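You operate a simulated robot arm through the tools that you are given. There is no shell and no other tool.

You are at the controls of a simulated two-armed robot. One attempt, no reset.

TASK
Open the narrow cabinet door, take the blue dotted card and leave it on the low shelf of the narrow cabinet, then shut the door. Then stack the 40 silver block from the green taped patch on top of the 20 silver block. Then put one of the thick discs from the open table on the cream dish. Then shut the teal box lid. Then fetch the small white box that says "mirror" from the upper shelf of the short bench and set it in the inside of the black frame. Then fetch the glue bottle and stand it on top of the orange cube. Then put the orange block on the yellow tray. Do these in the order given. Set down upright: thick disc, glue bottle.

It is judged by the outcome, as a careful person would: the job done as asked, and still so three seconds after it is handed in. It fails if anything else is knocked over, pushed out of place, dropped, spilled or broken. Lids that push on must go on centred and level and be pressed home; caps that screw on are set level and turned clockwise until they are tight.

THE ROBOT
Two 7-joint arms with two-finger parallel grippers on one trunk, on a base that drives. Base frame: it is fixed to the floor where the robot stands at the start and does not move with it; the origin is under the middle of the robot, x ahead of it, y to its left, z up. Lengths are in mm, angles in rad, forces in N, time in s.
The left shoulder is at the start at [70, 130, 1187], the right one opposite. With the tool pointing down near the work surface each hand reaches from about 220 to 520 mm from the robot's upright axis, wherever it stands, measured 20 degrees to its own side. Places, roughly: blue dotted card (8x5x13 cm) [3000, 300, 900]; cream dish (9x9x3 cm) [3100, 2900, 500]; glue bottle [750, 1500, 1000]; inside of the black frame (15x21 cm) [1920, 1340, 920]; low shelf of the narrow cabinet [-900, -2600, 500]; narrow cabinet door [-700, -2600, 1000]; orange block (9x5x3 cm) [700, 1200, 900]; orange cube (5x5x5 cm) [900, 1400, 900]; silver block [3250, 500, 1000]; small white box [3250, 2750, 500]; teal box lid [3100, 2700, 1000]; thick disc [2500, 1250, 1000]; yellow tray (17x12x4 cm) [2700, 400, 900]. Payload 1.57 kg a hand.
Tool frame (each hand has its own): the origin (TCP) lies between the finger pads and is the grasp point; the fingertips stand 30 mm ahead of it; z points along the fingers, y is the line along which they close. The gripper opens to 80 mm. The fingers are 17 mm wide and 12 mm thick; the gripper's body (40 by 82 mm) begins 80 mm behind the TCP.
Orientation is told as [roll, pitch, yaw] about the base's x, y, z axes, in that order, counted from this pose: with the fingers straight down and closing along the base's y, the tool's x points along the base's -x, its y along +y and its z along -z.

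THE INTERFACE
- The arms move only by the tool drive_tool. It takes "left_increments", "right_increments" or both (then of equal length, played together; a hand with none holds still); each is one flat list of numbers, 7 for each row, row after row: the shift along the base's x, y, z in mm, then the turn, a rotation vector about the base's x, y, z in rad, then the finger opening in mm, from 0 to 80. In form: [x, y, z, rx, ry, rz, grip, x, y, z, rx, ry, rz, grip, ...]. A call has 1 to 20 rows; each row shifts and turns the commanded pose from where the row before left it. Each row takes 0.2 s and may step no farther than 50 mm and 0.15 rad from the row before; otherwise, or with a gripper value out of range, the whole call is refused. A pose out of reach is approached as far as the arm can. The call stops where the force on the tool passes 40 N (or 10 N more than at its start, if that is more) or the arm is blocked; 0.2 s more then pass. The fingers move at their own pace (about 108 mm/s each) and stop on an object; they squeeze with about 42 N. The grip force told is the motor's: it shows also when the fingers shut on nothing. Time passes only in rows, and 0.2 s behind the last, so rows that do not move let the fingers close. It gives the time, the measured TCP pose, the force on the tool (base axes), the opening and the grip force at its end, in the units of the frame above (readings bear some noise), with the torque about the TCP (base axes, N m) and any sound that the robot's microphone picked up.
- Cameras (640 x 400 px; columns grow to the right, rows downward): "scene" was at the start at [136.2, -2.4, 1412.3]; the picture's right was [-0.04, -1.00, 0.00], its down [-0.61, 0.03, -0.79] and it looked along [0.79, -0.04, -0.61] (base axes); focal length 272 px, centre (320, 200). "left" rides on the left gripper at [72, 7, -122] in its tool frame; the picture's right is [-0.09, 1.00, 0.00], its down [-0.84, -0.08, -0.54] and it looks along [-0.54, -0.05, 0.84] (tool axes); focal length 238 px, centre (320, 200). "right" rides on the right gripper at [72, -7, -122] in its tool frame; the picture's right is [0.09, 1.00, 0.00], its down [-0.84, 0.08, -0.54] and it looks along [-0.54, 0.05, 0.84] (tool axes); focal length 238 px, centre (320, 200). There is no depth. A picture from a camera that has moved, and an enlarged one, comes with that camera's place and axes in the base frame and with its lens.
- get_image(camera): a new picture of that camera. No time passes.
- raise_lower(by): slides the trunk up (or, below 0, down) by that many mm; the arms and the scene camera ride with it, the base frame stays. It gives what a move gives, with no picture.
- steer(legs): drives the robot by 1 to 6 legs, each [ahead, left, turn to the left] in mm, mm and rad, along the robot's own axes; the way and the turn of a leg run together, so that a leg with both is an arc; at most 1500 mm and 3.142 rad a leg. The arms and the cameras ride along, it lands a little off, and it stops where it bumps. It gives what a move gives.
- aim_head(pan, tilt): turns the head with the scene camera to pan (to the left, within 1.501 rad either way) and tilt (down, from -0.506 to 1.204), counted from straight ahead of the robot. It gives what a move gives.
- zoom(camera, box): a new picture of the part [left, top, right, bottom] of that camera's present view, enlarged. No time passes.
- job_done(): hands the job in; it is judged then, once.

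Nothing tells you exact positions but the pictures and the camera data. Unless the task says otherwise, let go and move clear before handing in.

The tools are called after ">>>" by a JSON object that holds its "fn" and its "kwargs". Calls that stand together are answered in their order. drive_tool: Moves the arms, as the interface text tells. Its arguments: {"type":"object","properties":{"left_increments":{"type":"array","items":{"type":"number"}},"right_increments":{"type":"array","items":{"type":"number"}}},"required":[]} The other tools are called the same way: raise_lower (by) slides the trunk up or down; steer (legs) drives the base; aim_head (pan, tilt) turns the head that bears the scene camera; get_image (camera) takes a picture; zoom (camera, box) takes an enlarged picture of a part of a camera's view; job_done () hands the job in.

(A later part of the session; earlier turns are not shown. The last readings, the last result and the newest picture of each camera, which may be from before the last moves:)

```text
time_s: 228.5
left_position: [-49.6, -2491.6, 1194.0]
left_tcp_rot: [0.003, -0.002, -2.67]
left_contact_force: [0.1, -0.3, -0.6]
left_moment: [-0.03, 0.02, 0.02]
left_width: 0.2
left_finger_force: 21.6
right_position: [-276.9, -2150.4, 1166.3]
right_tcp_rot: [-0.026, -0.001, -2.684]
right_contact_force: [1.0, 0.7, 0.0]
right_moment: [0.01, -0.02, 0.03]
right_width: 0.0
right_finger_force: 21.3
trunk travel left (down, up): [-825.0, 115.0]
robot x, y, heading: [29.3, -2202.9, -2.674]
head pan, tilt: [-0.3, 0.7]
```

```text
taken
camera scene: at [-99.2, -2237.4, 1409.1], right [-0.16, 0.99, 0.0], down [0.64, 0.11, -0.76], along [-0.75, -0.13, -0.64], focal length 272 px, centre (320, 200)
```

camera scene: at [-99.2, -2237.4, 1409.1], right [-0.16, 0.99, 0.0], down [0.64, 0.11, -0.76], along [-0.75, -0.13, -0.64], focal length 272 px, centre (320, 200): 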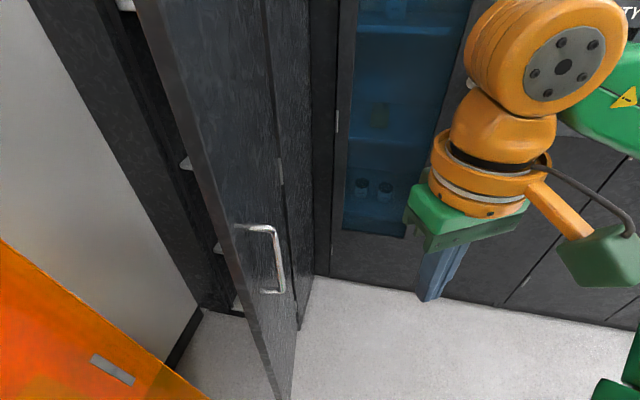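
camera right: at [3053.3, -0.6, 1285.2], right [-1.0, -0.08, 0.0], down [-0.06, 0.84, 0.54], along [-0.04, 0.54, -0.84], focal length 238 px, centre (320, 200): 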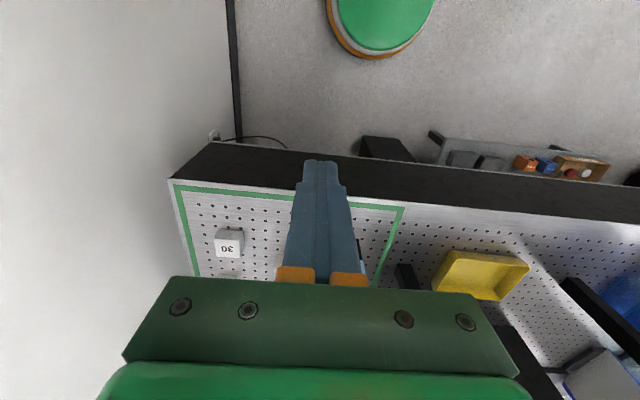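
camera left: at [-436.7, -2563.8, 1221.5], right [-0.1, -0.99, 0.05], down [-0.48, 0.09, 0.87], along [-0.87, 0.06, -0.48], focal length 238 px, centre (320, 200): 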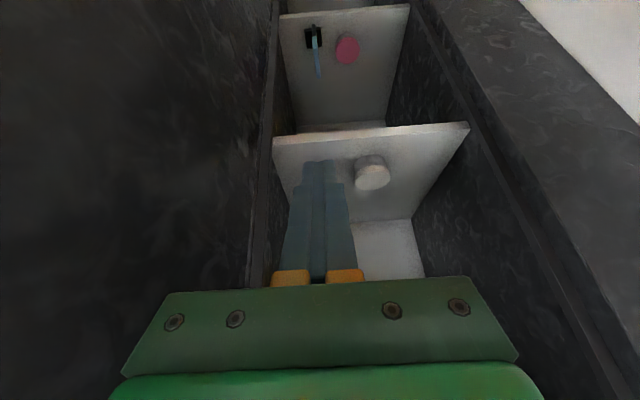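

>>> {"fn": "drive_tool", "kwargs": {"right_increments": [-25, -20, -25, 0, 0, 0, 0, -25, -25, -25, 0, 0, 0, 0, -25, -25, -25, 0, 0, 0, 0, -25, -25, -25, 0, 0, 0, 0, -15, -25, -25, 0, 0, 0, 0]}}

>>> {"fn": "get_image", "kwargs": {"camera": "scene"}}

```text
time_s: 229.7
left_position: [-50.1, -2492.5, 1192.4]
left_tcp_rot: [0.002, 0.001, -2.669]
left_contact_force: [0.4, 0.1, 0.3]
left_moment: [-0.03, 0.02, -0.04]
left_width: 0.2
left_finger_force: 21.7
right_position: [-392.1, -2271.9, 1038.9]
right_tcp_rot: [-0.027, 0.001, -2.685]
right_contact_force: [0.0, -0.4, 0.1]
right_moment: [0.03, -0.03, 0.02]
right_width: 0.3
right_finger_force: 21.6
trunk travel left (down, up): [-825.0, 115.0]
robot x, y, heading: [28.6, -2201.2, -2.673]
head pan, tilt: [-0.3, 0.7]
```

```text
taken
camera scene: at [-100.2, -2239.2, 1409.0], right [-0.16, 0.99, 0.0], down [0.64, 0.11, -0.76], along [-0.75, -0.12, -0.64], focal length 272 px, centre (320, 200)
```

scene: 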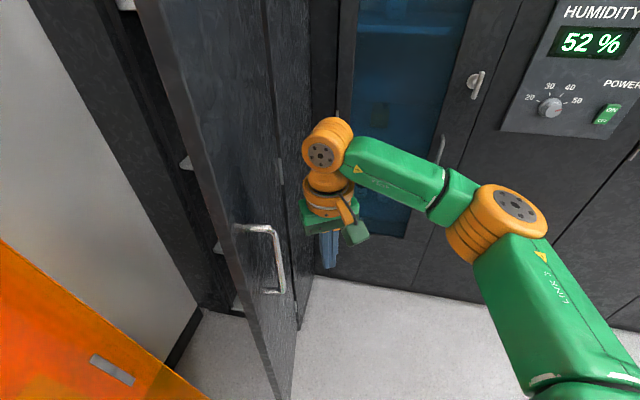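

The right hand is outside the handle. Drive sideways (−y) to push the door.

>>> {"fn": "steer", "kwargs": {"legs": [[68, 134, 0]]}}

>>> {"fn": "get_image", "kwargs": {"camera": "scene"}}

```text
time_s: 231.1
left_position: [-48.8, -2640.0, 1195.2]
left_tcp_rot: [0.007, -0.004, -2.67]
left_contact_force: [0.8, 0.6, -0.3]
left_moment: [-0.04, -0.03, 0.02]
left_width: 0.0
left_finger_force: 21.3
right_position: [-392.0, -2420.2, 1040.2]
right_tcp_rot: [-0.022, -0.001, -2.684]
right_contact_force: [-0.1, 1.2, 0.0]
right_moment: [-0.01, 0.02, -0.02]
right_width: 0.2
right_finger_force: 21.4
trunk travel left (down, up): [-825.0, 115.0]
robot x, y, heading: [29.8, -2354.4, -2.682]
head pan, tilt: [-0.3, 0.7]
```

```text
taken
camera scene: at [-99.6, -2385.0, 1409.2], right [-0.16, 0.99, 0.0], down [0.64, 0.1, -0.77], along [-0.75, -0.13, -0.64], focal length 272 px, centre (320, 200)
```

scene: 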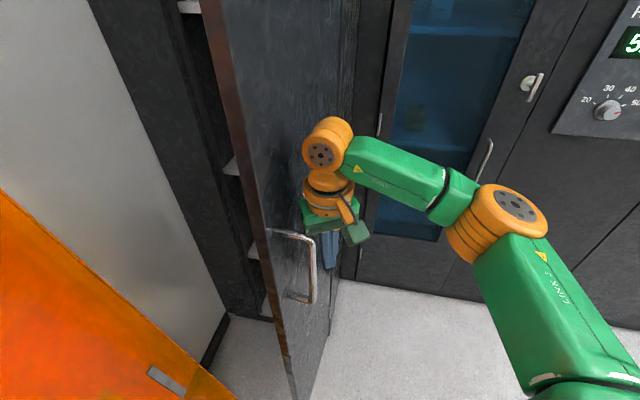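

The door is swinging. Continue another 80 mm, then push further with the arm.

>>> {"fn": "steer", "kwargs": {"legs": [[36, 71, 0]]}}

>>> {"fn": "drive_tool", "kwargs": {"right_increments": [0, -35, 0, 0, 0, 0, 0, 0, -35, 0, 0, 0, 0, 0, -5, -35, 0, 0, 0, 0, 0]}}

>>> {"fn": "get_image", "kwargs": {"camera": "scene"}}

```text
time_s: 232.1
left_position: [-56.0, -2716.5, 1194.1]
left_tcp_rot: [0.013, 0.003, -2.671]
left_contact_force: [0.1, -1.5, 0.7]
left_moment: [-0.06, 0.02, -0.04]
left_width: 0.0
left_finger_force: 21.5
right_position: [-398.4, -2497.0, 1035.9]
right_tcp_rot: [-0.019, 0.005, -2.685]
right_contact_force: [-13.5, 4.5, -7.6]
right_moment: [-0.28, -0.65, -0.07]
right_width: 0.1
right_finger_force: 21.6
trunk travel left (down, up): [-825.0, 115.0]
robot x, y, heading: [30.7, -2435.8, -2.68]
head pan, tilt: [-0.3, 0.7]
```

```text
time_s: 232.6
left_position: [-52.8, -2721.9, 1192.8]
left_tcp_rot: [0.005, 0.001, -2.674]
left_contact_force: [0.1, -0.7, -0.3]
left_moment: [0.0, 0.02, -0.03]
left_width: 0.0
left_finger_force: 21.3
right_position: [-396.5, -2535.5, 1039.1]
right_tcp_rot: [-0.03, -0.002, -2.694]
right_contact_force: [-4.8, 3.9, -0.4]
right_moment: [-0.06, -0.06, -0.11]
right_width: 0.1
right_finger_force: 20.9
trunk travel left (down, up): [-825.0, 115.0]
robot x, y, heading: [29.5, -2436.3, -2.681]
head pan, tilt: [-0.3, 0.7]
stopped in row 2 (right hand): the force on the tool passed its limit at 47 N (the readings are from after the stop); the commanded pose is now the measured one
```

```text
taken
camera scene: at [-102.4, -2468.9, 1408.8], right [-0.16, 0.99, 0.0], down [0.64, 0.1, -0.76], along [-0.75, -0.12, -0.65], focal length 272 px, centre (320, 200)
```

scene: 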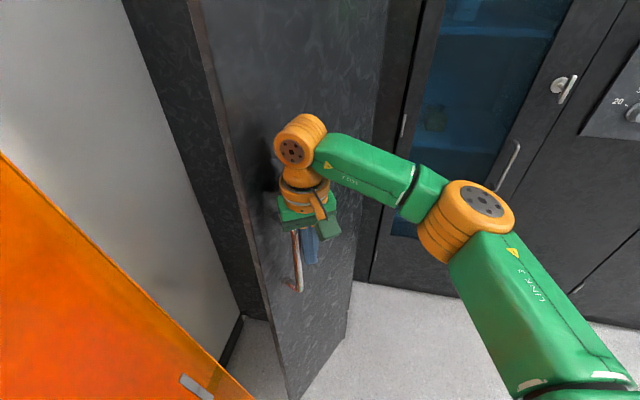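

Door at ~65°. The bar nudges the hand inward, so follow the arc with some -x.

>>> {"fn": "drive_tool", "kwargs": {"right_increments": [-10, -18, 0, 0, 0, 0, 0, -12, -22, 0, 0, 0, 0, 0, -14, -22, 0, 0, 0, 0, 0]}}

>>> {"fn": "get_image", "kwargs": {"camera": "scene"}}

```text
time_s: 233.4
left_position: [-49.0, -2723.6, 1194.2]
left_tcp_rot: [0.001, -0.002, -2.671]
left_contact_force: [0.5, 0.4, -0.1]
left_moment: [0.01, 0.01, 0.01]
left_width: 0.1
left_finger_force: 21.6
right_position: [-419.9, -2586.9, 1039.6]
right_tcp_rot: [-0.029, -0.005, -2.691]
right_contact_force: [-0.3, -0.3, 0.1]
right_moment: [-0.02, 0.01, 0.04]
right_width: 0.0
right_finger_force: 21.6
right hand out of reach, approached as far as the arm can: row 3
trunk travel left (down, up): [-825.0, 115.0]
robot x, y, heading: [28.3, -2435.6, -2.675]
head pan, tilt: [-0.3, 0.7]
```

```text
taken
camera scene: at [-97.9, -2470.4, 1409.2], right [-0.16, 0.99, 0.0], down [0.63, 0.1, -0.77], along [-0.76, -0.12, -0.64], focal length 272 px, centre (320, 200)
```

scene: 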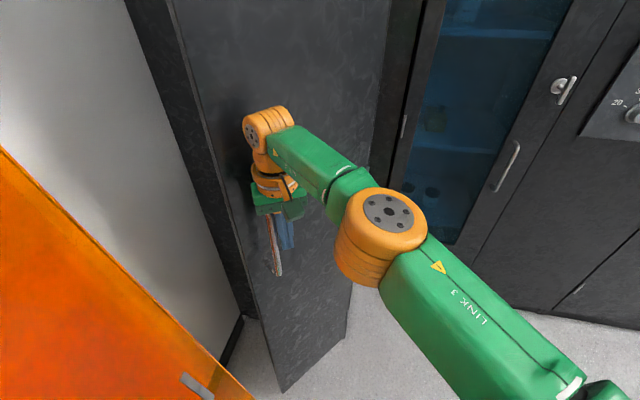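

Door at ~50°. Now push by driving toward -x.

>>> {"fn": "steer", "kwargs": {"legs": [[107, -54, 0]]}}

>>> {"fn": "get_image", "kwargs": {"camera": "scene"}}

```text
time_s: 234.6
left_position: [-166.9, -2720.6, 1194.5]
left_tcp_rot: [0.002, -0.004, -2.675]
left_contact_force: [0.7, -0.3, -0.3]
left_moment: [-0.01, 0.03, 0.0]
left_width: 0.0
left_finger_force: 20.9
right_position: [-538.9, -2582.4, 1040.9]
right_tcp_rot: [-0.028, -0.009, -2.693]
right_contact_force: [0.6, -0.6, -0.1]
right_moment: [-0.01, 0.01, -0.02]
right_width: 0.1
right_finger_force: 21.7
trunk travel left (down, up): [-825.0, 115.0]
robot x, y, heading: [-92.7, -2433.8, -2.682]
head pan, tilt: [-0.3, 0.7]
```

```text
taken
camera scene: at [-215.2, -2467.4, 1409.7], right [-0.16, 0.99, 0.0], down [0.63, 0.1, -0.77], along [-0.76, -0.12, -0.64], focal length 272 px, centre (320, 200)
```

scene: 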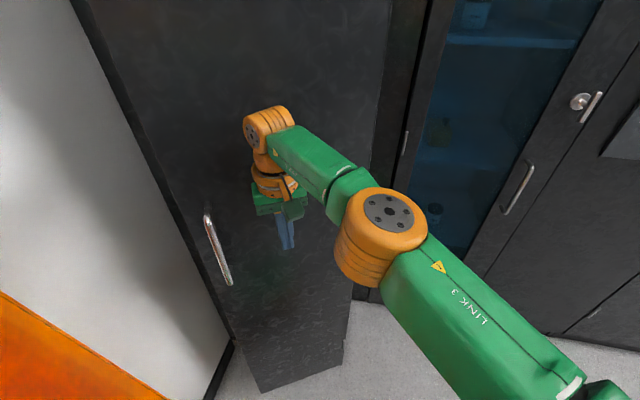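

Nearly closed. Continue another 100 mm.

>>> {"fn": "steer", "kwargs": {"legs": [[89, -45, 0]]}}

>>> {"fn": "steer", "kwargs": {"legs": [[36, -18, 0]]}}

>>> {"fn": "get_image", "kwargs": {"camera": "scene"}}

```text
time_s: 235.9
left_position: [-274.1, -2722.9, 1193.4]
left_tcp_rot: [0.003, -0.002, -2.674]
left_contact_force: [-0.2, -0.1, 0.9]
left_moment: [0.03, 0.0, -0.01]
left_width: 0.4
left_finger_force: 21.6
right_position: [-639.1, -2585.8, 1038.7]
right_tcp_rot: [-0.025, 0.007, -2.685]
right_contact_force: [0.5, 0.3, -0.2]
right_moment: [0.02, -0.01, -0.03]
right_width: 0.1
right_finger_force: 21.3
trunk travel left (down, up): [-825.0, 115.0]
robot x, y, heading: [-194.1, -2430.4, -2.679]
head pan, tilt: [-0.3, 0.7]
stopped in leg 1: the force on the tool passed its limit at 111 N (the readings are from after the stop); the commanded pose is now the measured one
```

```text
time_s: 236.7
left_position: [-279.6, -2718.6, 1194.5]
left_tcp_rot: [0.0, -0.011, -2.673]
left_contact_force: [0.1, -0.4, 1.3]
left_moment: [0.01, -0.03, 0.0]
left_width: 0.1
left_finger_force: 20.9
right_position: [-641.9, -2583.2, 1043.0]
right_tcp_rot: [-0.025, 0.012, -2.681]
right_contact_force: [15.3, 4.0, 4.8]
right_moment: [-0.35, 1.55, -0.02]
right_width: 0.1
right_finger_force: 21.4
trunk travel left (down, up): [-825.0, 115.0]
robot x, y, heading: [-208.5, -2429.6, -2.681]
head pan, tilt: [-0.3, 0.7]
stopped in leg 1: the force on the tool passed its limit at 52 N (the readings are from after the stop); the commanded pose is now the measured one
```

```text
taken
camera scene: at [-325.8, -2465.3, 1410.4], right [-0.16, 0.99, 0.0], down [0.63, 0.1, -0.77], along [-0.76, -0.12, -0.64], focal length 272 px, centre (320, 200)
```

scene: 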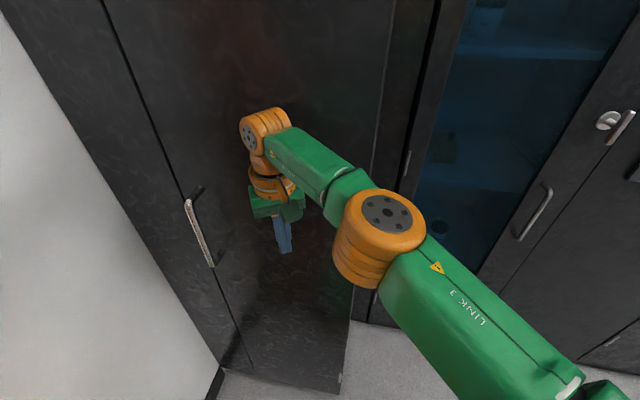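

The door looks shut. Back off and check the seam.

>>> {"fn": "steer", "kwargs": {"legs": [[-134, 67, 0]]}}

>>> {"fn": "aim_head", "kwargs": {"pan": -0.2, "tilt": 0.5}}

>>> {"fn": "get_image", "kwargs": {"camera": "scene"}}

```text
time_s: 238.1
left_position: [-140.7, -2723.8, 1193.5]
left_tcp_rot: [0.004, 0.0, -2.673]
left_contact_force: [-0.5, 0.6, -0.6]
left_moment: [-0.01, -0.02, 0.02]
left_width: 0.0
left_finger_force: 21.1
right_position: [-504.1, -2587.5, 1036.7]
right_tcp_rot: [-0.023, 0.022, -2.681]
right_contact_force: [0.1, 0.2, -0.2]
right_moment: [0.03, -0.06, -0.01]
right_width: 0.1
right_finger_force: 21.5
trunk travel left (down, up): [-825.0, 115.0]
robot x, y, heading: [-58.8, -2431.0, -2.68]
head pan, tilt: [-0.3, 0.7]
```

```text
time_s: 238.8
left_position: [-138.4, -2723.7, 1194.6]
left_tcp_rot: [0.002, 0.0, -2.672]
left_contact_force: [-0.8, 0.1, 0.1]
left_moment: [-0.02, -0.02, 0.0]
left_width: 0.0
left_finger_force: 21.3
right_position: [-501.3, -2586.8, 1036.1]
right_tcp_rot: [-0.024, 0.02, -2.681]
right_contact_force: [-0.3, 0.5, 0.2]
right_moment: [-0.01, -0.02, 0.02]
right_width: 0.0
right_finger_force: 21.3
trunk travel left (down, up): [-825.0, 115.0]
robot x, y, heading: [-60.8, -2435.8, -2.682]
head pan, tilt: [-0.201, 0.499]
```

```text
taken
camera scene: at [-192.6, -2479.7, 1426.8], right [-0.26, 0.97, 0.0], down [0.46, 0.12, -0.88], along [-0.85, -0.23, -0.48], focal length 272 px, centre (320, 200)
```

scene: 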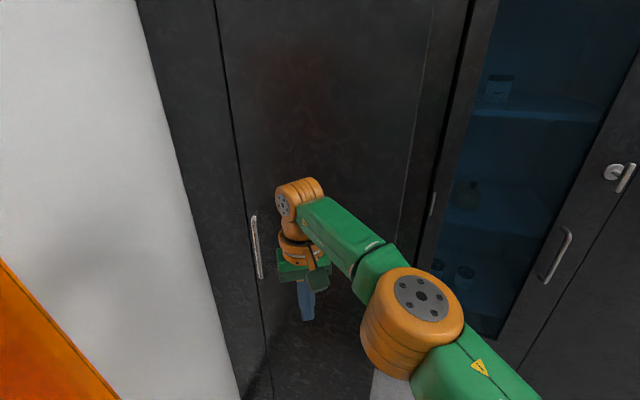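

>>> {"fn": "zoom", "kwargs": {"camera": "scene", "box": [180, 100, 320, 400]}}

```text
1.33 times, centred on (250, 250) of scene
camera zoom: at [-192.6, -2479.7, 1426.8], right [-0.26, 0.97, 0.0], down [0.46, 0.12, -0.88], along [-0.85, -0.23, -0.48], focal length 363 px, centre (413, 133)
```

zoom: 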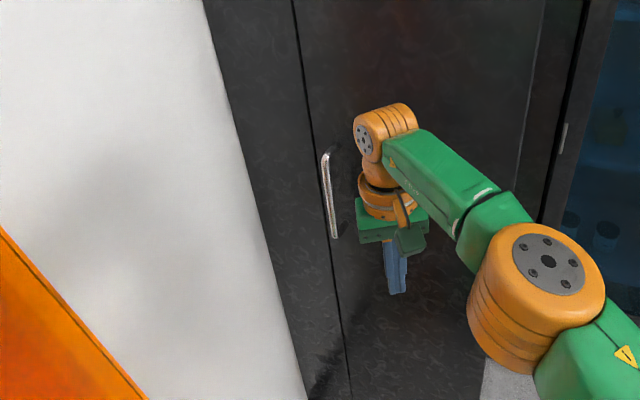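

The door is shut. Task 1 done. Now tuck the right hand and drive back to the table end for the blocks.

>>> {"fn": "drive_tool", "kwargs": {"right_increments": [20, 30, 18, 0, 0, 0, 0, 20, 30, 18, 0, 0, 0, 0, 20, 30, 18, 0, 0, 0, 0, 20, 30, 18, 0, 0, 0, 0, 20, 30, 18, 0, 0, 0, 0, 20, 30, 18, 0, 0, 0, 0, 15, 30, 18, 0, 0, 0, 0]}}

>>> {"fn": "steer", "kwargs": {"legs": [[0, 0, -0.46]]}}

```text
time_s: 240.4
left_position: [-138.7, -2721.1, 1194.0]
left_tcp_rot: [0.005, -0.004, -2.671]
left_contact_force: [-0.1, 1.4, -0.7]
left_moment: [-0.04, 0.05, 0.01]
left_width: 0.2
left_finger_force: 21.2
right_position: [-367.7, -2376.2, 1165.1]
right_tcp_rot: [-0.022, 0.021, -2.68]
right_contact_force: [-0.5, 1.2, -0.5]
right_moment: [0.0, -0.02, -0.02]
right_width: 0.0
right_finger_force: 21.4
trunk travel left (down, up): [-825.0, 115.0]
robot x, y, heading: [-58.9, -2433.0, -2.683]
head pan, tilt: [-0.201, 0.499]
```

```text
time_s: 242.1
left_position: [-256.3, -2660.7, 1191.8]
left_tcp_rot: [0.005, -0.002, -3.123]
left_contact_force: [-0.4, 0.2, 0.3]
left_moment: [-0.01, -0.01, 0.02]
left_width: 0.1
left_finger_force: 20.5
right_position: [-313.0, -2248.3, 1165.4]
right_tcp_rot: [-0.024, 0.019, -3.134]
right_contact_force: [-0.2, 0.8, 0.6]
right_moment: [-0.04, 0.01, 0.0]
right_width: 0.0
right_finger_force: 21.2
trunk travel left (down, up): [-825.0, 115.0]
robot x, y, heading: [-59.5, -2428.6, -3.133]
head pan, tilt: [-0.201, 0.499]
```

>>> {"fn": "steer", "kwargs": {"legs": [[0, -1100, -0.008]]}}

>>> {"fn": "steer", "kwargs": {"legs": [[0, -1100, 0]]}}

```text
time_s: 247.7
left_position: [-257.8, -1566.7, 1192.8]
left_tcp_rot: [0.004, -0.003, 3.129]
left_contact_force: [-0.3, 0.2, -0.1]
left_moment: [0.02, 0.01, 0.0]
left_width: 0.0
left_finger_force: 21.4
right_position: [-301.7, -1154.6, 1165.7]
right_tcp_rot: [-0.024, 0.02, 3.12]
right_contact_force: [-0.5, 0.2, 0.0]
right_moment: [0.0, 0.0, 0.01]
right_width: 0.1
right_finger_force: 21.0
trunk travel left (down, up): [-825.0, 115.0]
robot x, y, heading: [-56.7, -1347.3, 3.114]
head pan, tilt: [-0.201, 0.499]
```

```text
time_s: 253.4
left_position: [-236.9, -461.9, 1193.7]
left_tcp_rot: [0.004, -0.002, 3.135]
left_contact_force: [-0.2, 0.1, 0.0]
left_moment: [0.01, -0.03, -0.01]
left_width: 0.0
left_finger_force: 21.6
right_position: [-282.4, -48.8, 1164.7]
right_tcp_rot: [-0.023, 0.019, 3.126]
right_contact_force: [-0.5, 0.0, -0.4]
right_moment: [-0.01, 0.0, 0.0]
right_width: 0.0
right_finger_force: 21.3
trunk travel left (down, up): [-825.0, 115.0]
robot x, y, heading: [-30.5, -243.5, 3.127]
head pan, tilt: [-0.201, 0.499]
```

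Now turn to face +x and drive up the aisle.

>>> {"fn": "steer", "kwargs": {"legs": [[0, 0, -1.56], [0, 0, -1.56]]}}

>>> {"fn": "steer", "kwargs": {"legs": [[1450, 0, 0]]}}

```text
time_s: 261.3
left_position: [161.3, -15.0, 1193.1]
left_tcp_rot: [0.004, -0.001, 0.03]
left_contact_force: [-0.4, 0.1, 0.2]
left_moment: [0.01, 0.0, 0.02]
left_width: 0.0
left_finger_force: 21.8
right_position: [221.6, -426.0, 1164.7]
right_tcp_rot: [-0.025, 0.019, 0.019]
right_contact_force: [0.4, 0.4, -0.2]
right_moment: [0.01, 0.01, -0.02]
right_width: 0.0
right_finger_force: 21.3
trunk travel left (down, up): [-825.0, 115.0]
robot x, y, heading: [-31.5, -244.1, 0.019]
head pan, tilt: [-0.201, 0.499]
```

```text
time_s: 268.6
left_position: [1615.1, 14.4, 1193.4]
left_tcp_rot: [0.003, -0.004, 0.03]
left_contact_force: [0.6, 0.5, 0.0]
left_moment: [0.01, 0.0, 0.01]
left_width: 0.1
left_finger_force: 21.8
right_position: [1676.3, -394.8, 1164.4]
right_tcp_rot: [-0.024, 0.019, 0.021]
right_contact_force: [-0.2, 0.6, 0.4]
right_moment: [-0.02, -0.03, 0.02]
right_width: 0.0
right_finger_force: 21.3
trunk travel left (down, up): [-825.0, 115.0]
robot x, y, heading: [1419.4, -208.6, 0.025]
head pan, tilt: [-0.201, 0.499]
```

>>> {"fn": "steer", "kwargs": {"legs": [[1480, 0, -0.02], [0, 0, 1.565]]}}

>>> {"fn": "aim_head", "kwargs": {"pan": -0.15, "tilt": 0.7}}

>>> {"fn": "get_image", "kwargs": {"camera": "scene"}}

```text
time_s: 279.8
left_position: [2690.7, 0.3, 1193.6]
left_tcp_rot: [0.003, -0.002, 1.576]
left_contact_force: [0.0, -0.2, 0.7]
left_moment: [-0.01, 0.0, -0.02]
left_width: 0.0
left_finger_force: 21.0
right_position: [3102.3, 50.3, 1164.6]
right_tcp_rot: [-0.023, 0.019, 1.568]
right_contact_force: [-1.1, -0.5, -0.6]
right_moment: [0.0, 0.0, -0.02]
right_width: 0.0
right_finger_force: 21.6
trunk travel left (down, up): [-825.0, 115.0]
robot x, y, heading: [2910.8, -198.0, 1.564]
head pan, tilt: [-0.201, 0.499]
```

```text
time_s: 280.5
left_position: [2689.9, -0.7, 1192.8]
left_tcp_rot: [0.004, -0.002, 1.575]
left_contact_force: [0.0, -0.6, -0.2]
left_moment: [-0.06, 0.0, -0.04]
left_width: 0.3
left_finger_force: 20.9
right_position: [3102.9, 49.5, 1164.7]
right_tcp_rot: [-0.026, 0.02, 1.566]
right_contact_force: [-0.4, -0.6, -0.4]
right_moment: [-0.01, -0.01, -0.02]
right_width: 0.2
right_finger_force: 21.3
trunk travel left (down, up): [-825.0, 115.0]
robot x, y, heading: [2909.8, -201.3, 1.569]
head pan, tilt: [-0.15, 0.7]
```

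```text
taken
camera scene: at [2925.1, -65.4, 1409.2], right [0.99, -0.15, 0.0], down [-0.1, -0.64, -0.77], along [0.12, 0.76, -0.64], focal length 272 px, centre (320, 200)
```

scene: 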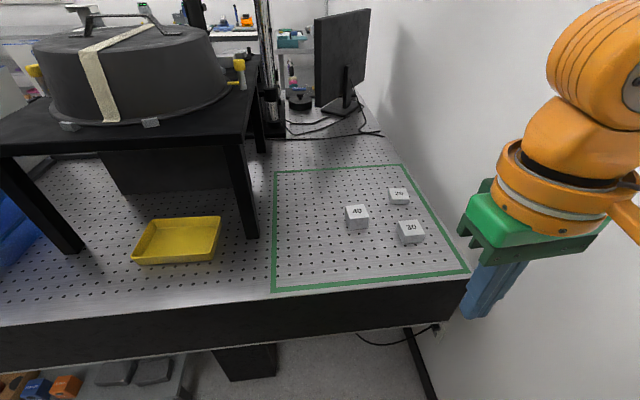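

Blocks: 40 at (3099, 430), 20 at (3250, 517), 30 at (3220, 367). Move to about (3020, 50) carefully.

>>> {"fn": "steer", "kwargs": {"legs": [[0, -110, 0], [150, 0, 0]]}}

>>> {"fn": "steer", "kwargs": {"legs": [[60, 0, 0]]}}

>>> {"fn": "steer", "kwargs": {"legs": [[40, 0, 0]]}}

>>> {"fn": "get_image", "kwargs": {"camera": "scene"}}

>>> {"fn": "get_image", "kwargs": {"camera": "right"}}

```text
time_s: 282.7
left_position: [2801.5, 146.1, 1193.4]
left_tcp_rot: [0.003, -0.004, 1.576]
left_contact_force: [0.1, -1.0, -0.1]
left_moment: [0.02, -0.03, 0.0]
left_width: 0.3
left_finger_force: 21.3
right_position: [3213.8, 196.7, 1165.2]
right_tcp_rot: [-0.022, 0.017, 1.565]
right_contact_force: [1.1, -0.1, -0.4]
right_moment: [0.01, 0.0, -0.01]
right_width: 0.4
right_finger_force: 21.2
trunk travel left (down, up): [-825.0, 115.0]
robot x, y, heading: [3023.2, -52.5, 1.565]
head pan, tilt: [-0.15, 0.7]
```

```text
time_s: 283.7
left_position: [2802.1, 200.6, 1195.0]
left_tcp_rot: [0.004, -0.01, 1.574]
left_contact_force: [0.0, -1.2, -0.1]
left_moment: [0.07, 0.0, -0.03]
left_width: 0.0
left_finger_force: 20.9
right_position: [3213.0, 252.0, 1166.7]
right_tcp_rot: [-0.023, 0.01, 1.568]
right_contact_force: [0.2, -1.1, -0.3]
right_moment: [0.09, 0.0, -0.04]
right_width: 0.0
right_finger_force: 21.6
trunk travel left (down, up): [-825.0, 115.0]
robot x, y, heading: [3022.5, 8.3, 1.567]
head pan, tilt: [-0.15, 0.7]
```

```text
time_s: 284.5
left_position: [2801.0, 241.3, 1194.3]
left_tcp_rot: [0.003, -0.009, 1.574]
left_contact_force: [0.8, -0.4, 0.4]
left_moment: [0.04, -0.02, -0.01]
left_width: 0.3
left_finger_force: 21.1
right_position: [3214.0, 292.4, 1165.3]
right_tcp_rot: [-0.023, 0.013, 1.567]
right_contact_force: [-0.1, 0.0, -0.1]
right_moment: [0.05, 0.01, -0.01]
right_width: 0.4
right_finger_force: 22.1
trunk travel left (down, up): [-825.0, 115.0]
robot x, y, heading: [3025.6, 46.5, 1.569]
head pan, tilt: [-0.15, 0.7]
```

```text
taken
camera scene: at [3036.3, 175.6, 1409.9], right [0.99, -0.15, 0.0], down [-0.1, -0.63, -0.77], along [0.12, 0.76, -0.64], focal length 272 px, centre (320, 200)
```

scene: 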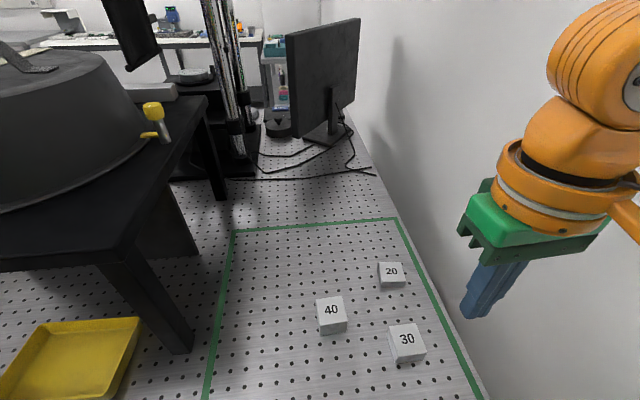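

```text
taken
camera right: at [3216.8, 221.6, 1290.2], right [-1.0, -0.09, -0.02], down [-0.09, 0.84, 0.53], along [-0.03, 0.53, -0.85], focal length 238 px, centre (320, 200)
```

right: 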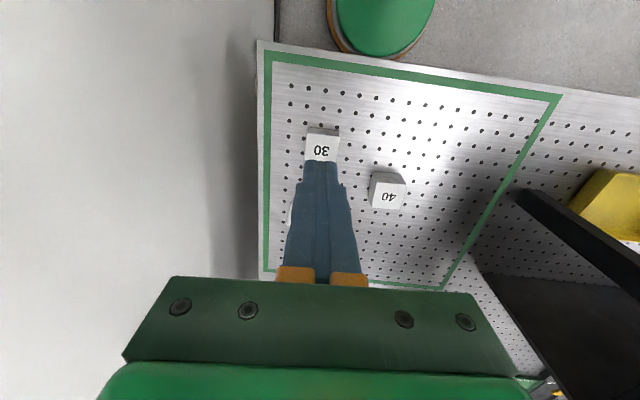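

I see the blocks well from both cameras. Zoom to measure position and yaw.

>>> {"fn": "zoom", "kwargs": {"camera": "scene", "box": [290, 240, 450, 380]}}

>>> {"fn": "zoom", "kwargs": {"camera": "right", "box": [280, 100, 440, 240]}}

```text
2.86 times, centred on (370, 310) of scene
camera zoom: at [3036.3, 175.6, 1409.9], right [0.99, -0.15, 0.0], down [-0.1, -0.63, -0.77], along [0.12, 0.76, -0.64], focal length 778 px, centre (177, -114)
```

zoom: 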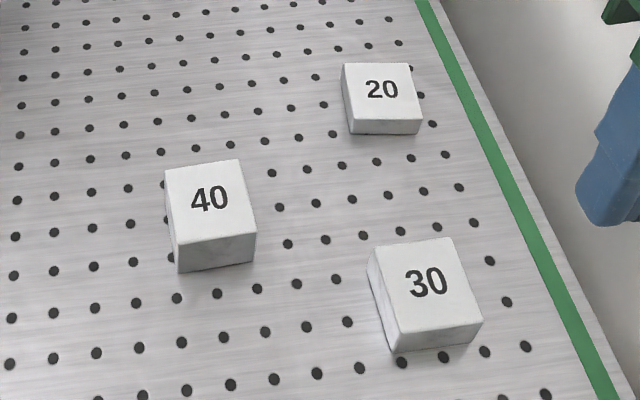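

```text
2.86 times, centred on (360, 170) of right
camera zoom: at [3216.8, 221.6, 1290.2], right [-1.0, -0.09, -0.02], down [-0.09, 0.84, 0.53], along [-0.03, 0.53, -0.85], focal length 681 px, centre (206, 286)
```

zoom: 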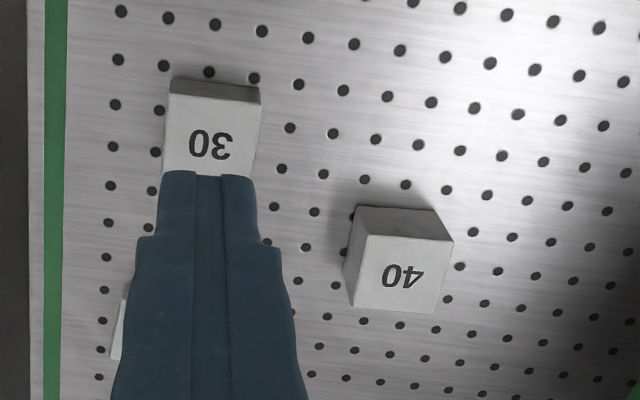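

Block 40 centre ≈(3092–3095, 422), nearly square to the axes. Hover the open right hand above it.

>>> {"fn": "drive_tool", "kwargs": {"right_increments": [-24, 26, -25, 0, 0, 0, 80, -24, 26, -25, 0.005, -0.004, 0, 80, -24, 26, -30, 0.005, -0.004, 0, 80, -24, 26, -30, 0.005, -0.004, 0, 80, -25, 25, -30, 0.005, -0.003, 0.01, 80]}}

>>> {"fn": "get_image", "kwargs": {"camera": "right"}}

```text
time_s: 285.7
left_position: [2799.1, 249.5, 1192.5]
left_tcp_rot: [0.002, -0.002, 1.574]
left_contact_force: [0.2, -0.4, -0.1]
left_moment: [0.01, -0.02, 0.0]
left_width: 0.1
left_finger_force: 21.0
right_position: [3090.1, 428.1, 1024.2]
right_tcp_rot: [-0.042, -0.001, 1.575]
right_contact_force: [0.2, 0.4, -0.7]
right_moment: [-0.04, -0.04, 0.0]
right_width: 79.8
right_finger_force: 0.1
trunk travel left (down, up): [-825.0, 115.0]
robot x, y, heading: [3028.8, 50.6, 1.568]
head pan, tilt: [-0.15, 0.7]
```

```text
taken
camera right: at [3091.8, 355.6, 1147.3], right [-0.99, -0.1, -0.04], down [-0.1, 0.84, 0.54], along [-0.02, 0.54, -0.84], focal length 238 px, centre (320, 200)
```

right: 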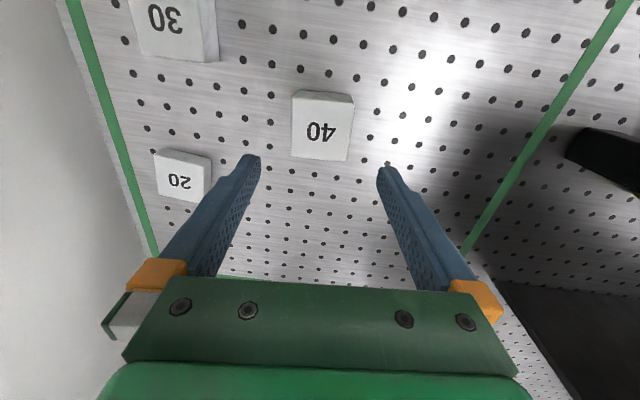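

>>> {"fn": "drive_tool", "kwargs": {"right_increments": [0, 0, -10, 0, 0.042, 0, 80, 0, 0, 0, 0, 0, 0, 80]}}

>>> {"fn": "zoom", "kwargs": {"camera": "right", "box": [130, 0, 400, 220]}}

```text
time_s: 286.3
left_position: [2801.5, 248.4, 1193.6]
left_tcp_rot: [0.005, -0.002, 1.573]
left_contact_force: [-0.2, 0.0, -0.8]
left_moment: [0.0, -0.02, -0.01]
left_width: 0.0
left_finger_force: 21.2
right_position: [3091.5, 426.5, 1016.9]
right_tcp_rot: [0.004, -0.001, 1.575]
right_contact_force: [0.0, 1.0, 1.3]
right_moment: [0.01, 0.01, -0.01]
right_width: 80.1
right_finger_force: 0.1
trunk travel left (down, up): [-825.0, 115.0]
robot x, y, heading: [3022.4, 44.9, 1.564]
head pan, tilt: [-0.15, 0.7]
```

```text
1.82 times, centred on (265, 110) of right
camera zoom: at [3099.0, 354.7, 1138.3], right [-1.0, -0.1, 0.0], down [-0.08, 0.84, 0.54], along [-0.06, 0.54, -0.84], focal length 433 px, centre (420, 364)
```

zoom: 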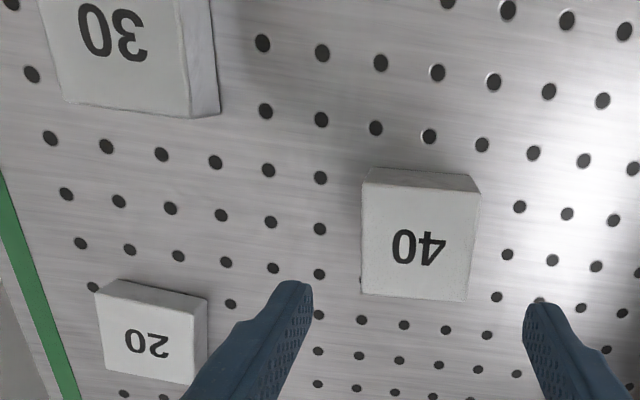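

Block centre ≈(3092, 417), yaw ≈0.02. Align and descend.

>>> {"fn": "drive_tool", "kwargs": {"right_increments": [0.5, -9, -20, 0, 0, 0.015, 80, 0, 0, -25, 0, 0, 0, 80, 0, 0, -20, 0, 0, 0, 80]}}

>>> {"fn": "get_image", "kwargs": {"camera": "right"}}

```text
time_s: 287.1
left_position: [2801.2, 247.8, 1192.2]
left_tcp_rot: [0.002, -0.002, 1.574]
left_contact_force: [-0.5, -0.2, 0.0]
left_moment: [-0.03, -0.03, 0.0]
left_width: 0.3
left_finger_force: 21.6
right_position: [3093.0, 418.0, 950.3]
right_tcp_rot: [0.004, -0.002, 1.592]
right_contact_force: [0.2, 0.2, 0.9]
right_moment: [0.01, -0.02, 0.01]
right_width: 80.2
right_finger_force: 0.1
trunk travel left (down, up): [-825.0, 115.0]
robot x, y, heading: [3023.0, 50.3, 1.568]
head pan, tilt: [-0.15, 0.7]
```

```text
taken
camera right: at [3101.1, 345.8, 1073.1], right [-0.99, -0.11, 0.0], down [-0.09, 0.83, 0.54], along [-0.06, 0.54, -0.84], focal length 238 px, centre (320, 200)
```

right: 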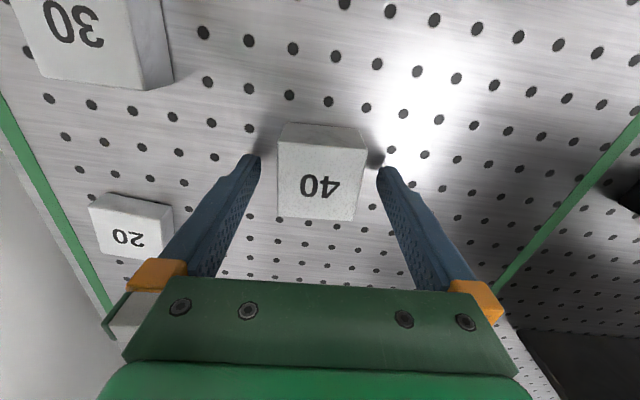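

>>> {"fn": "drive_tool", "kwargs": {"right_increments": [0, 0, -7, 0, 0, 0, 80, 0, 0, -7, 0, 0, 0, 80]}}

>>> {"fn": "drive_tool", "kwargs": {"right_increments": [0, 0, 0, 0, 0, 0, 50, 0, 0, 0, 0, 0, 0, 30, 0, 0, 0, 0, 0, 0, 30]}}

```text
time_s: 287.9
left_position: [2801.2, 244.3, 1193.7]
left_tcp_rot: [0.003, -0.008, 1.574]
left_contact_force: [-1.3, -0.7, -1.2]
left_moment: [0.03, 0.01, -0.02]
left_width: 0.0
left_finger_force: 21.1
right_position: [3095.1, 417.7, 941.4]
right_tcp_rot: [0.005, -0.016, 1.59]
right_contact_force: [1.3, 0.1, 16.7]
right_moment: [-0.11, -0.82, 0.05]
right_width: 80.1
right_finger_force: 0.1
trunk travel left (down, up): [-825.0, 115.0]
robot x, y, heading: [3020.7, 48.5, 1.567]
head pan, tilt: [-0.15, 0.7]
stopped in row 2 (right hand): the force on the tool passed its limit at 45 N (the readings are from after the stop); the commanded pose is now the measured one
```

```text
time_s: 288.5
left_position: [2804.4, 244.9, 1194.6]
left_tcp_rot: [0.007, -0.007, 1.573]
left_contact_force: [0.0, 0.1, 0.2]
left_moment: [0.03, -0.03, -0.04]
left_width: 0.1
left_finger_force: 21.3
right_position: [3098.1, 419.8, 939.8]
right_tcp_rot: [0.001, -0.018, 1.583]
right_contact_force: [7.4, -2.2, 21.0]
right_moment: [-0.27, 0.37, 0.14]
right_width: 49.8
right_finger_force: 11.5
trunk travel left (down, up): [-825.0, 115.0]
robot x, y, heading: [3023.4, 46.6, 1.565]
head pan, tilt: [-0.15, 0.7]
stopped in row 2 (right hand): the force on the tool passed its limit at 40 N (the readings are from after the stop); the commanded pose is now the measured one
```

Fingertips touched the table (its top is nearer z≈911). Open, raise 4 mm, and close again properly.

>>> {"fn": "drive_tool", "kwargs": {"right_increments": [0, 0, 0, 0, 0, 0, 62, 0, 0, 5, 0, 0.018, 0, 62, 0, 0, 0, 0, 0, 0, 40, 0, 0, 0, 0, 0, 0, 30, 0, 0, 0, 0, 0, 0, 30]}}

>>> {"fn": "get_image", "kwargs": {"camera": "right"}}

```text
time_s: 289.7
left_position: [2803.6, 249.7, 1193.1]
left_tcp_rot: [0.005, -0.002, 1.572]
left_contact_force: [-0.5, 0.3, -0.2]
left_moment: [0.03, 0.0, 0.03]
left_width: 0.0
left_finger_force: 21.5
right_position: [3095.3, 422.4, 943.6]
right_tcp_rot: [0.016, -0.011, 1.586]
right_contact_force: [-0.2, 0.0, 0.3]
right_moment: [0.01, 0.0, -0.01]
right_width: 49.9
right_finger_force: 41.8
trunk travel left (down, up): [-825.0, 115.0]
robot x, y, heading: [3020.7, 49.5, 1.565]
head pan, tilt: [-0.15, 0.7]
```

```text
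taken
camera right: at [3105.4, 349.2, 1064.8], right [-0.99, -0.11, 0.01], down [-0.08, 0.83, 0.55], along [-0.07, 0.55, -0.83], focal length 238 px, centre (320, 200)
```

right: 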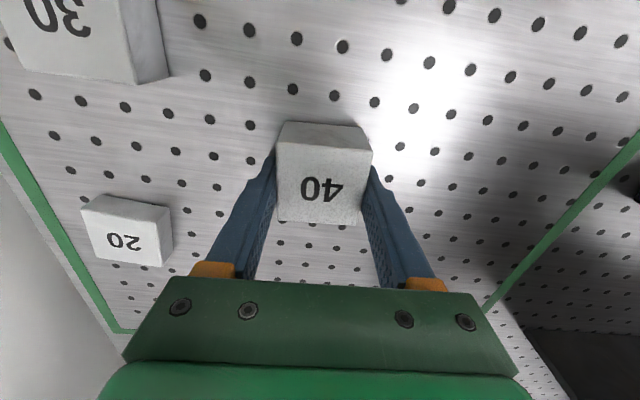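

Block 40 is firmly gripped and centred. Before lifting, zoom on block 20 from here to measure it.

>>> {"fn": "zoom", "kwargs": {"camera": "right", "box": [60, 170, 200, 290]}}

>>> {"fn": "zoom", "kwargs": {"camera": "scene", "box": [350, 240, 440, 310]}}

```text
3.33 times, centred on (130, 230) of right
camera zoom: at [3105.4, 349.2, 1064.8], right [-0.99, -0.11, 0.01], down [-0.08, 0.83, 0.55], along [-0.07, 0.55, -0.83], focal length 794 px, centre (953, 100)
```

zoom: 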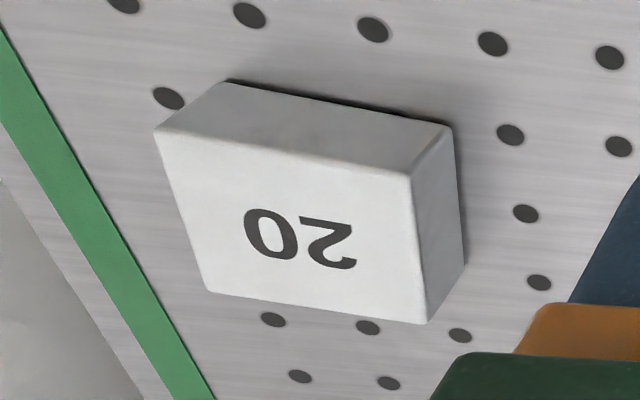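

```text
5.71 times, centred on (395, 275) of scene
camera zoom: at [3036.5, 184.2, 1409.0], right [0.99, -0.16, 0.0], down [-0.1, -0.64, -0.76], along [0.12, 0.76, -0.64], focal length 1555 px, centre (-109, -229)
```

zoom: 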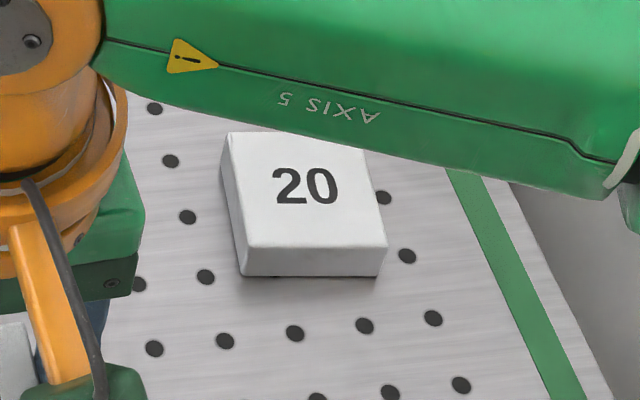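

Block 20: centre ≈(3242, 497.5), yaw ≈ -0.15. Lift block 40, carry it over with matching yaw.

>>> {"fn": "drive_tool", "kwargs": {"right_increments": [0, 0, 20, 0, 0, 0, 30, 0, 0, 25, 0, 0, 0, 30, 0, 0, 25, 0, 0, 0, 30, 30, 15, 0, 0, 0, -0.035, 30, 30, 15, 0, 0, 0, -0.035, 30, 30, 15, 0, 0, 0, -0.035, 30, 30, 15, 0, 0, 0, -0.035, 30, 26.7, 15, 0, -0.01, -0.015, -0.025, 30]}}

>>> {"fn": "get_image", "kwargs": {"camera": "right"}}

>>> {"fn": "get_image", "kwargs": {"camera": "scene"}}

```text
time_s: 291.5
left_position: [2803.7, 250.3, 1192.1]
left_tcp_rot: [0.005, -0.002, 1.574]
left_contact_force: [0.3, -0.5, -0.3]
left_moment: [0.01, 0.0, 0.04]
left_width: 0.0
left_finger_force: 21.6
right_position: [3244.4, 496.5, 1012.2]
right_tcp_rot: [0.001, -0.004, 1.422]
right_contact_force: [0.2, 0.0, -2.7]
right_moment: [0.0, 0.03, -0.01]
right_width: 49.7
right_finger_force: 42.2
trunk travel left (down, up): [-825.0, 115.0]
robot x, y, heading: [3024.0, 44.4, 1.564]
head pan, tilt: [-0.15, 0.7]
```

```text
taken
camera right: at [3239.2, 423.7, 1135.2], right [-1.0, 0.06, 0.0], down [0.05, 0.84, 0.54], along [0.03, 0.54, -0.84], focal length 238 px, centre (320, 200)
```

right: 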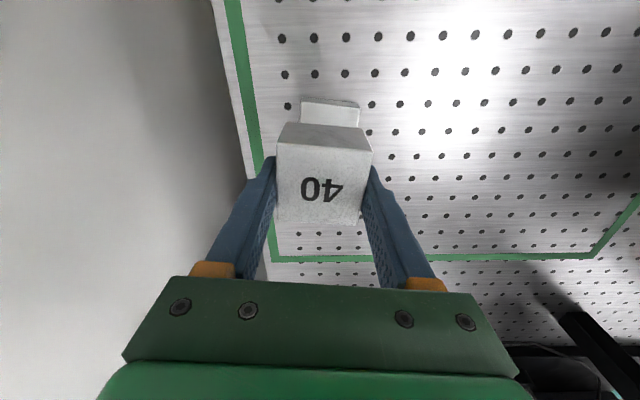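

```text
taken
camera scene: at [3038.1, 184.8, 1408.9], right [0.99, -0.16, 0.0], down [-0.1, -0.64, -0.76], along [0.12, 0.75, -0.65], focal length 272 px, centre (320, 200)
```

scene: 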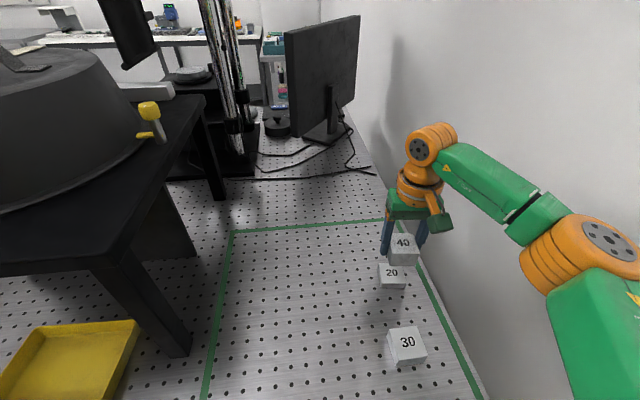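

>>> {"fn": "zoom", "kwargs": {"camera": "right", "box": [260, 80, 400, 240]}}

>>> {"fn": "zoom", "kwargs": {"camera": "scene", "box": [360, 200, 450, 310]}}

```text
2.50 times, centred on (330, 160) of right
camera zoom: at [3239.2, 423.7, 1135.2], right [-1.0, 0.06, 0.0], down [0.05, 0.84, 0.54], along [0.03, 0.54, -0.84], focal length 596 px, centre (295, 300)
```

zoom: 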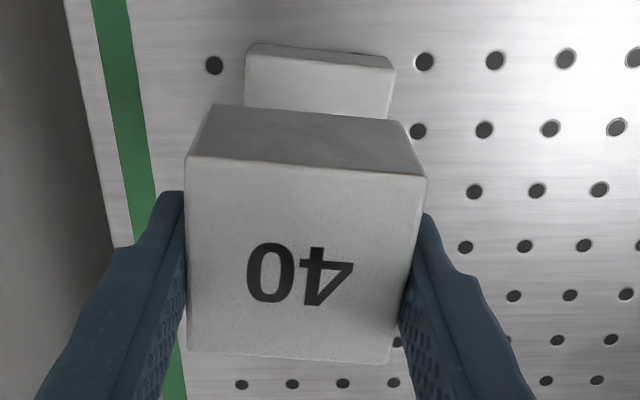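

```text
3.64 times, centred on (405, 255) of scene
camera zoom: at [3038.1, 184.8, 1408.9], right [0.99, -0.16, 0.0], down [-0.1, -0.64, -0.76], along [0.12, 0.75, -0.65], focal length 990 px, centre (11, 0)
```

zoom: 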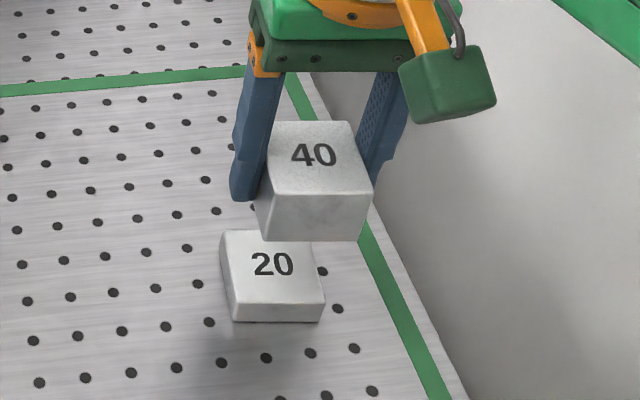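

Both views say block 40 must shift about (-6, -3) mm to sit centred on 20. Adjust and lower.

>>> {"fn": "drive_tool", "kwargs": {"right_increments": [-6, -2.7, 0, 0, 0, 0, 30, 0, 0, -20, 0, 0, 0, 30, 0, 0, -18, 0, 0, 0, 30]}}

>>> {"fn": "zoom", "kwargs": {"camera": "right", "box": [260, 80, 400, 240]}}

>>> {"fn": "zoom", "kwargs": {"camera": "scene", "box": [360, 200, 450, 310]}}

```text
time_s: 292.3
left_position: [2803.5, 248.0, 1193.4]
left_tcp_rot: [0.002, -0.003, 1.574]
left_contact_force: [0.4, -0.6, -0.4]
left_moment: [0.0, 0.01, 0.01]
left_width: 0.2
left_finger_force: 21.2
right_position: [3237.3, 496.0, 974.4]
right_tcp_rot: [0.002, -0.004, 1.42]
right_contact_force: [-0.3, -0.2, -2.9]
right_moment: [0.02, 0.01, -0.02]
right_width: 49.4
right_finger_force: 41.8
trunk travel left (down, up): [-825.0, 115.0]
robot x, y, heading: [3026.0, 47.4, 1.564]
head pan, tilt: [-0.15, 0.7]
```

```text
2.50 times, centred on (330, 160) of right
camera zoom: at [3232.6, 422.1, 1096.6], right [-1.0, 0.06, 0.0], down [0.05, 0.84, 0.54], along [0.03, 0.54, -0.84], focal length 596 px, centre (295, 300)
```

zoom: 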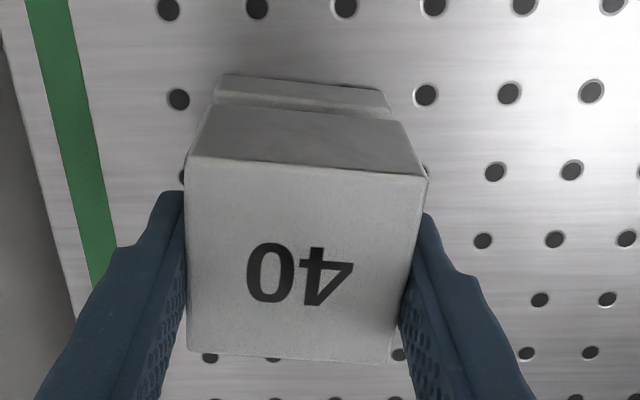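

```text
3.64 times, centred on (405, 255) of scene
camera zoom: at [3037.5, 184.5, 1409.0], right [0.99, -0.16, 0.0], down [-0.1, -0.64, -0.76], along [0.12, 0.76, -0.65], focal length 990 px, centre (11, 0)
```

zoom: 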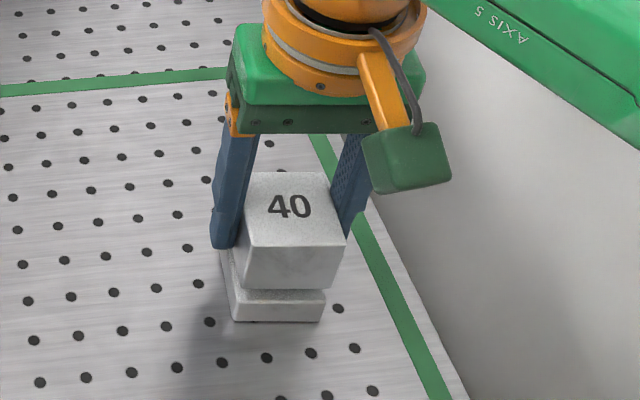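

Alignment is now within about 1 mm. Lower gently onto block 20.

>>> {"fn": "drive_tool", "kwargs": {"right_increments": [0, 0, -6, 0, 0, 0, 30, 0, 0, -2, 0, 0, 0, 30]}}

>>> {"fn": "drive_tool", "kwargs": {"right_increments": [0, 0, -2, 0, 0, 0, 30]}}

>>> {"fn": "drive_tool", "kwargs": {"right_increments": [0, 0, -2, 0, 0, 0, 30]}}

```text
time_s: 292.9
left_position: [2803.3, 249.4, 1194.4]
left_tcp_rot: [0.004, -0.002, 1.571]
left_contact_force: [0.1, -0.2, 0.4]
left_moment: [0.01, -0.03, -0.04]
left_width: 0.0
left_finger_force: 21.5
right_position: [3238.4, 495.0, 967.2]
right_tcp_rot: [-0.001, -0.005, 1.419]
right_contact_force: [-0.6, -0.5, -2.6]
right_moment: [-0.01, 0.04, -0.02]
right_width: 49.6
right_finger_force: 41.9
trunk travel left (down, up): [-825.0, 115.0]
robot x, y, heading: [3024.8, 48.6, 1.565]
head pan, tilt: [-0.15, 0.7]
```

```text
time_s: 293.3
left_position: [2802.5, 250.0, 1193.4]
left_tcp_rot: [0.002, -0.002, 1.573]
left_contact_force: [0.5, 1.2, 0.0]
left_moment: [-0.02, 0.03, -0.02]
left_width: 0.3
left_finger_force: 21.3
right_position: [3238.4, 493.8, 966.0]
right_tcp_rot: [0.001, -0.004, 1.422]
right_contact_force: [0.7, 0.6, -2.5]
right_moment: [0.02, -0.01, 0.01]
right_width: 49.5
right_finger_force: 42.1
trunk travel left (down, up): [-825.0, 115.0]
robot x, y, heading: [3025.7, 48.3, 1.566]
head pan, tilt: [-0.15, 0.7]
```

```text
time_s: 293.7
left_position: [2803.2, 249.0, 1193.6]
left_tcp_rot: [0.004, -0.003, 1.573]
left_contact_force: [-1.4, -0.6, -0.5]
left_moment: [-0.01, -0.01, 0.0]
left_width: 0.0
left_finger_force: 21.9
right_position: [3237.3, 494.2, 962.6]
right_tcp_rot: [0.001, -0.004, 1.421]
right_contact_force: [-0.3, 0.4, -1.0]
right_moment: [0.0, 0.02, 0.01]
right_width: 50.0
right_finger_force: 42.2
trunk travel left (down, up): [-825.0, 115.0]
robot x, y, heading: [3024.5, 49.4, 1.564]
head pan, tilt: [-0.15, 0.7]
```

>>> {"fn": "drive_tool", "kwargs": {"right_increments": [0, 0, -1.5, 0, 0, 0, 30]}}

>>> {"fn": "drive_tool", "kwargs": {"right_increments": [0, 0, -1.5, 0, 0, 0, 30]}}

```text
time_s: 294.1
left_position: [2802.2, 249.7, 1193.9]
left_tcp_rot: [0.004, -0.002, 1.57]
left_contact_force: [0.1, 0.5, 0.6]
left_moment: [0.0, 0.0, -0.02]
left_width: 0.0
left_finger_force: 20.9
right_position: [3237.4, 495.3, 961.9]
right_tcp_rot: [0.0, -0.004, 1.421]
right_contact_force: [-0.2, 1.3, -1.5]
right_moment: [0.07, 0.0, 0.0]
right_width: 49.6
right_finger_force: 42.4
trunk travel left (down, up): [-825.0, 115.0]
robot x, y, heading: [3024.8, 51.1, 1.565]
head pan, tilt: [-0.15, 0.7]
```

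```text
time_s: 294.5
left_position: [2803.2, 247.5, 1193.2]
left_tcp_rot: [0.004, -0.003, 1.572]
left_contact_force: [-1.0, 0.8, -0.6]
left_moment: [-0.03, -0.01, -0.01]
left_width: 0.0
left_finger_force: 21.5
right_position: [3238.1, 494.6, 961.8]
right_tcp_rot: [0.0, -0.008, 1.421]
right_contact_force: [3.2, 4.1, 9.2]
right_moment: [0.31, -0.1, -0.04]
right_width: 49.6
right_finger_force: 42.0
trunk travel left (down, up): [-825.0, 115.0]
robot x, y, heading: [3027.2, 48.2, 1.569]
head pan, tilt: [-0.15, 0.7]
```

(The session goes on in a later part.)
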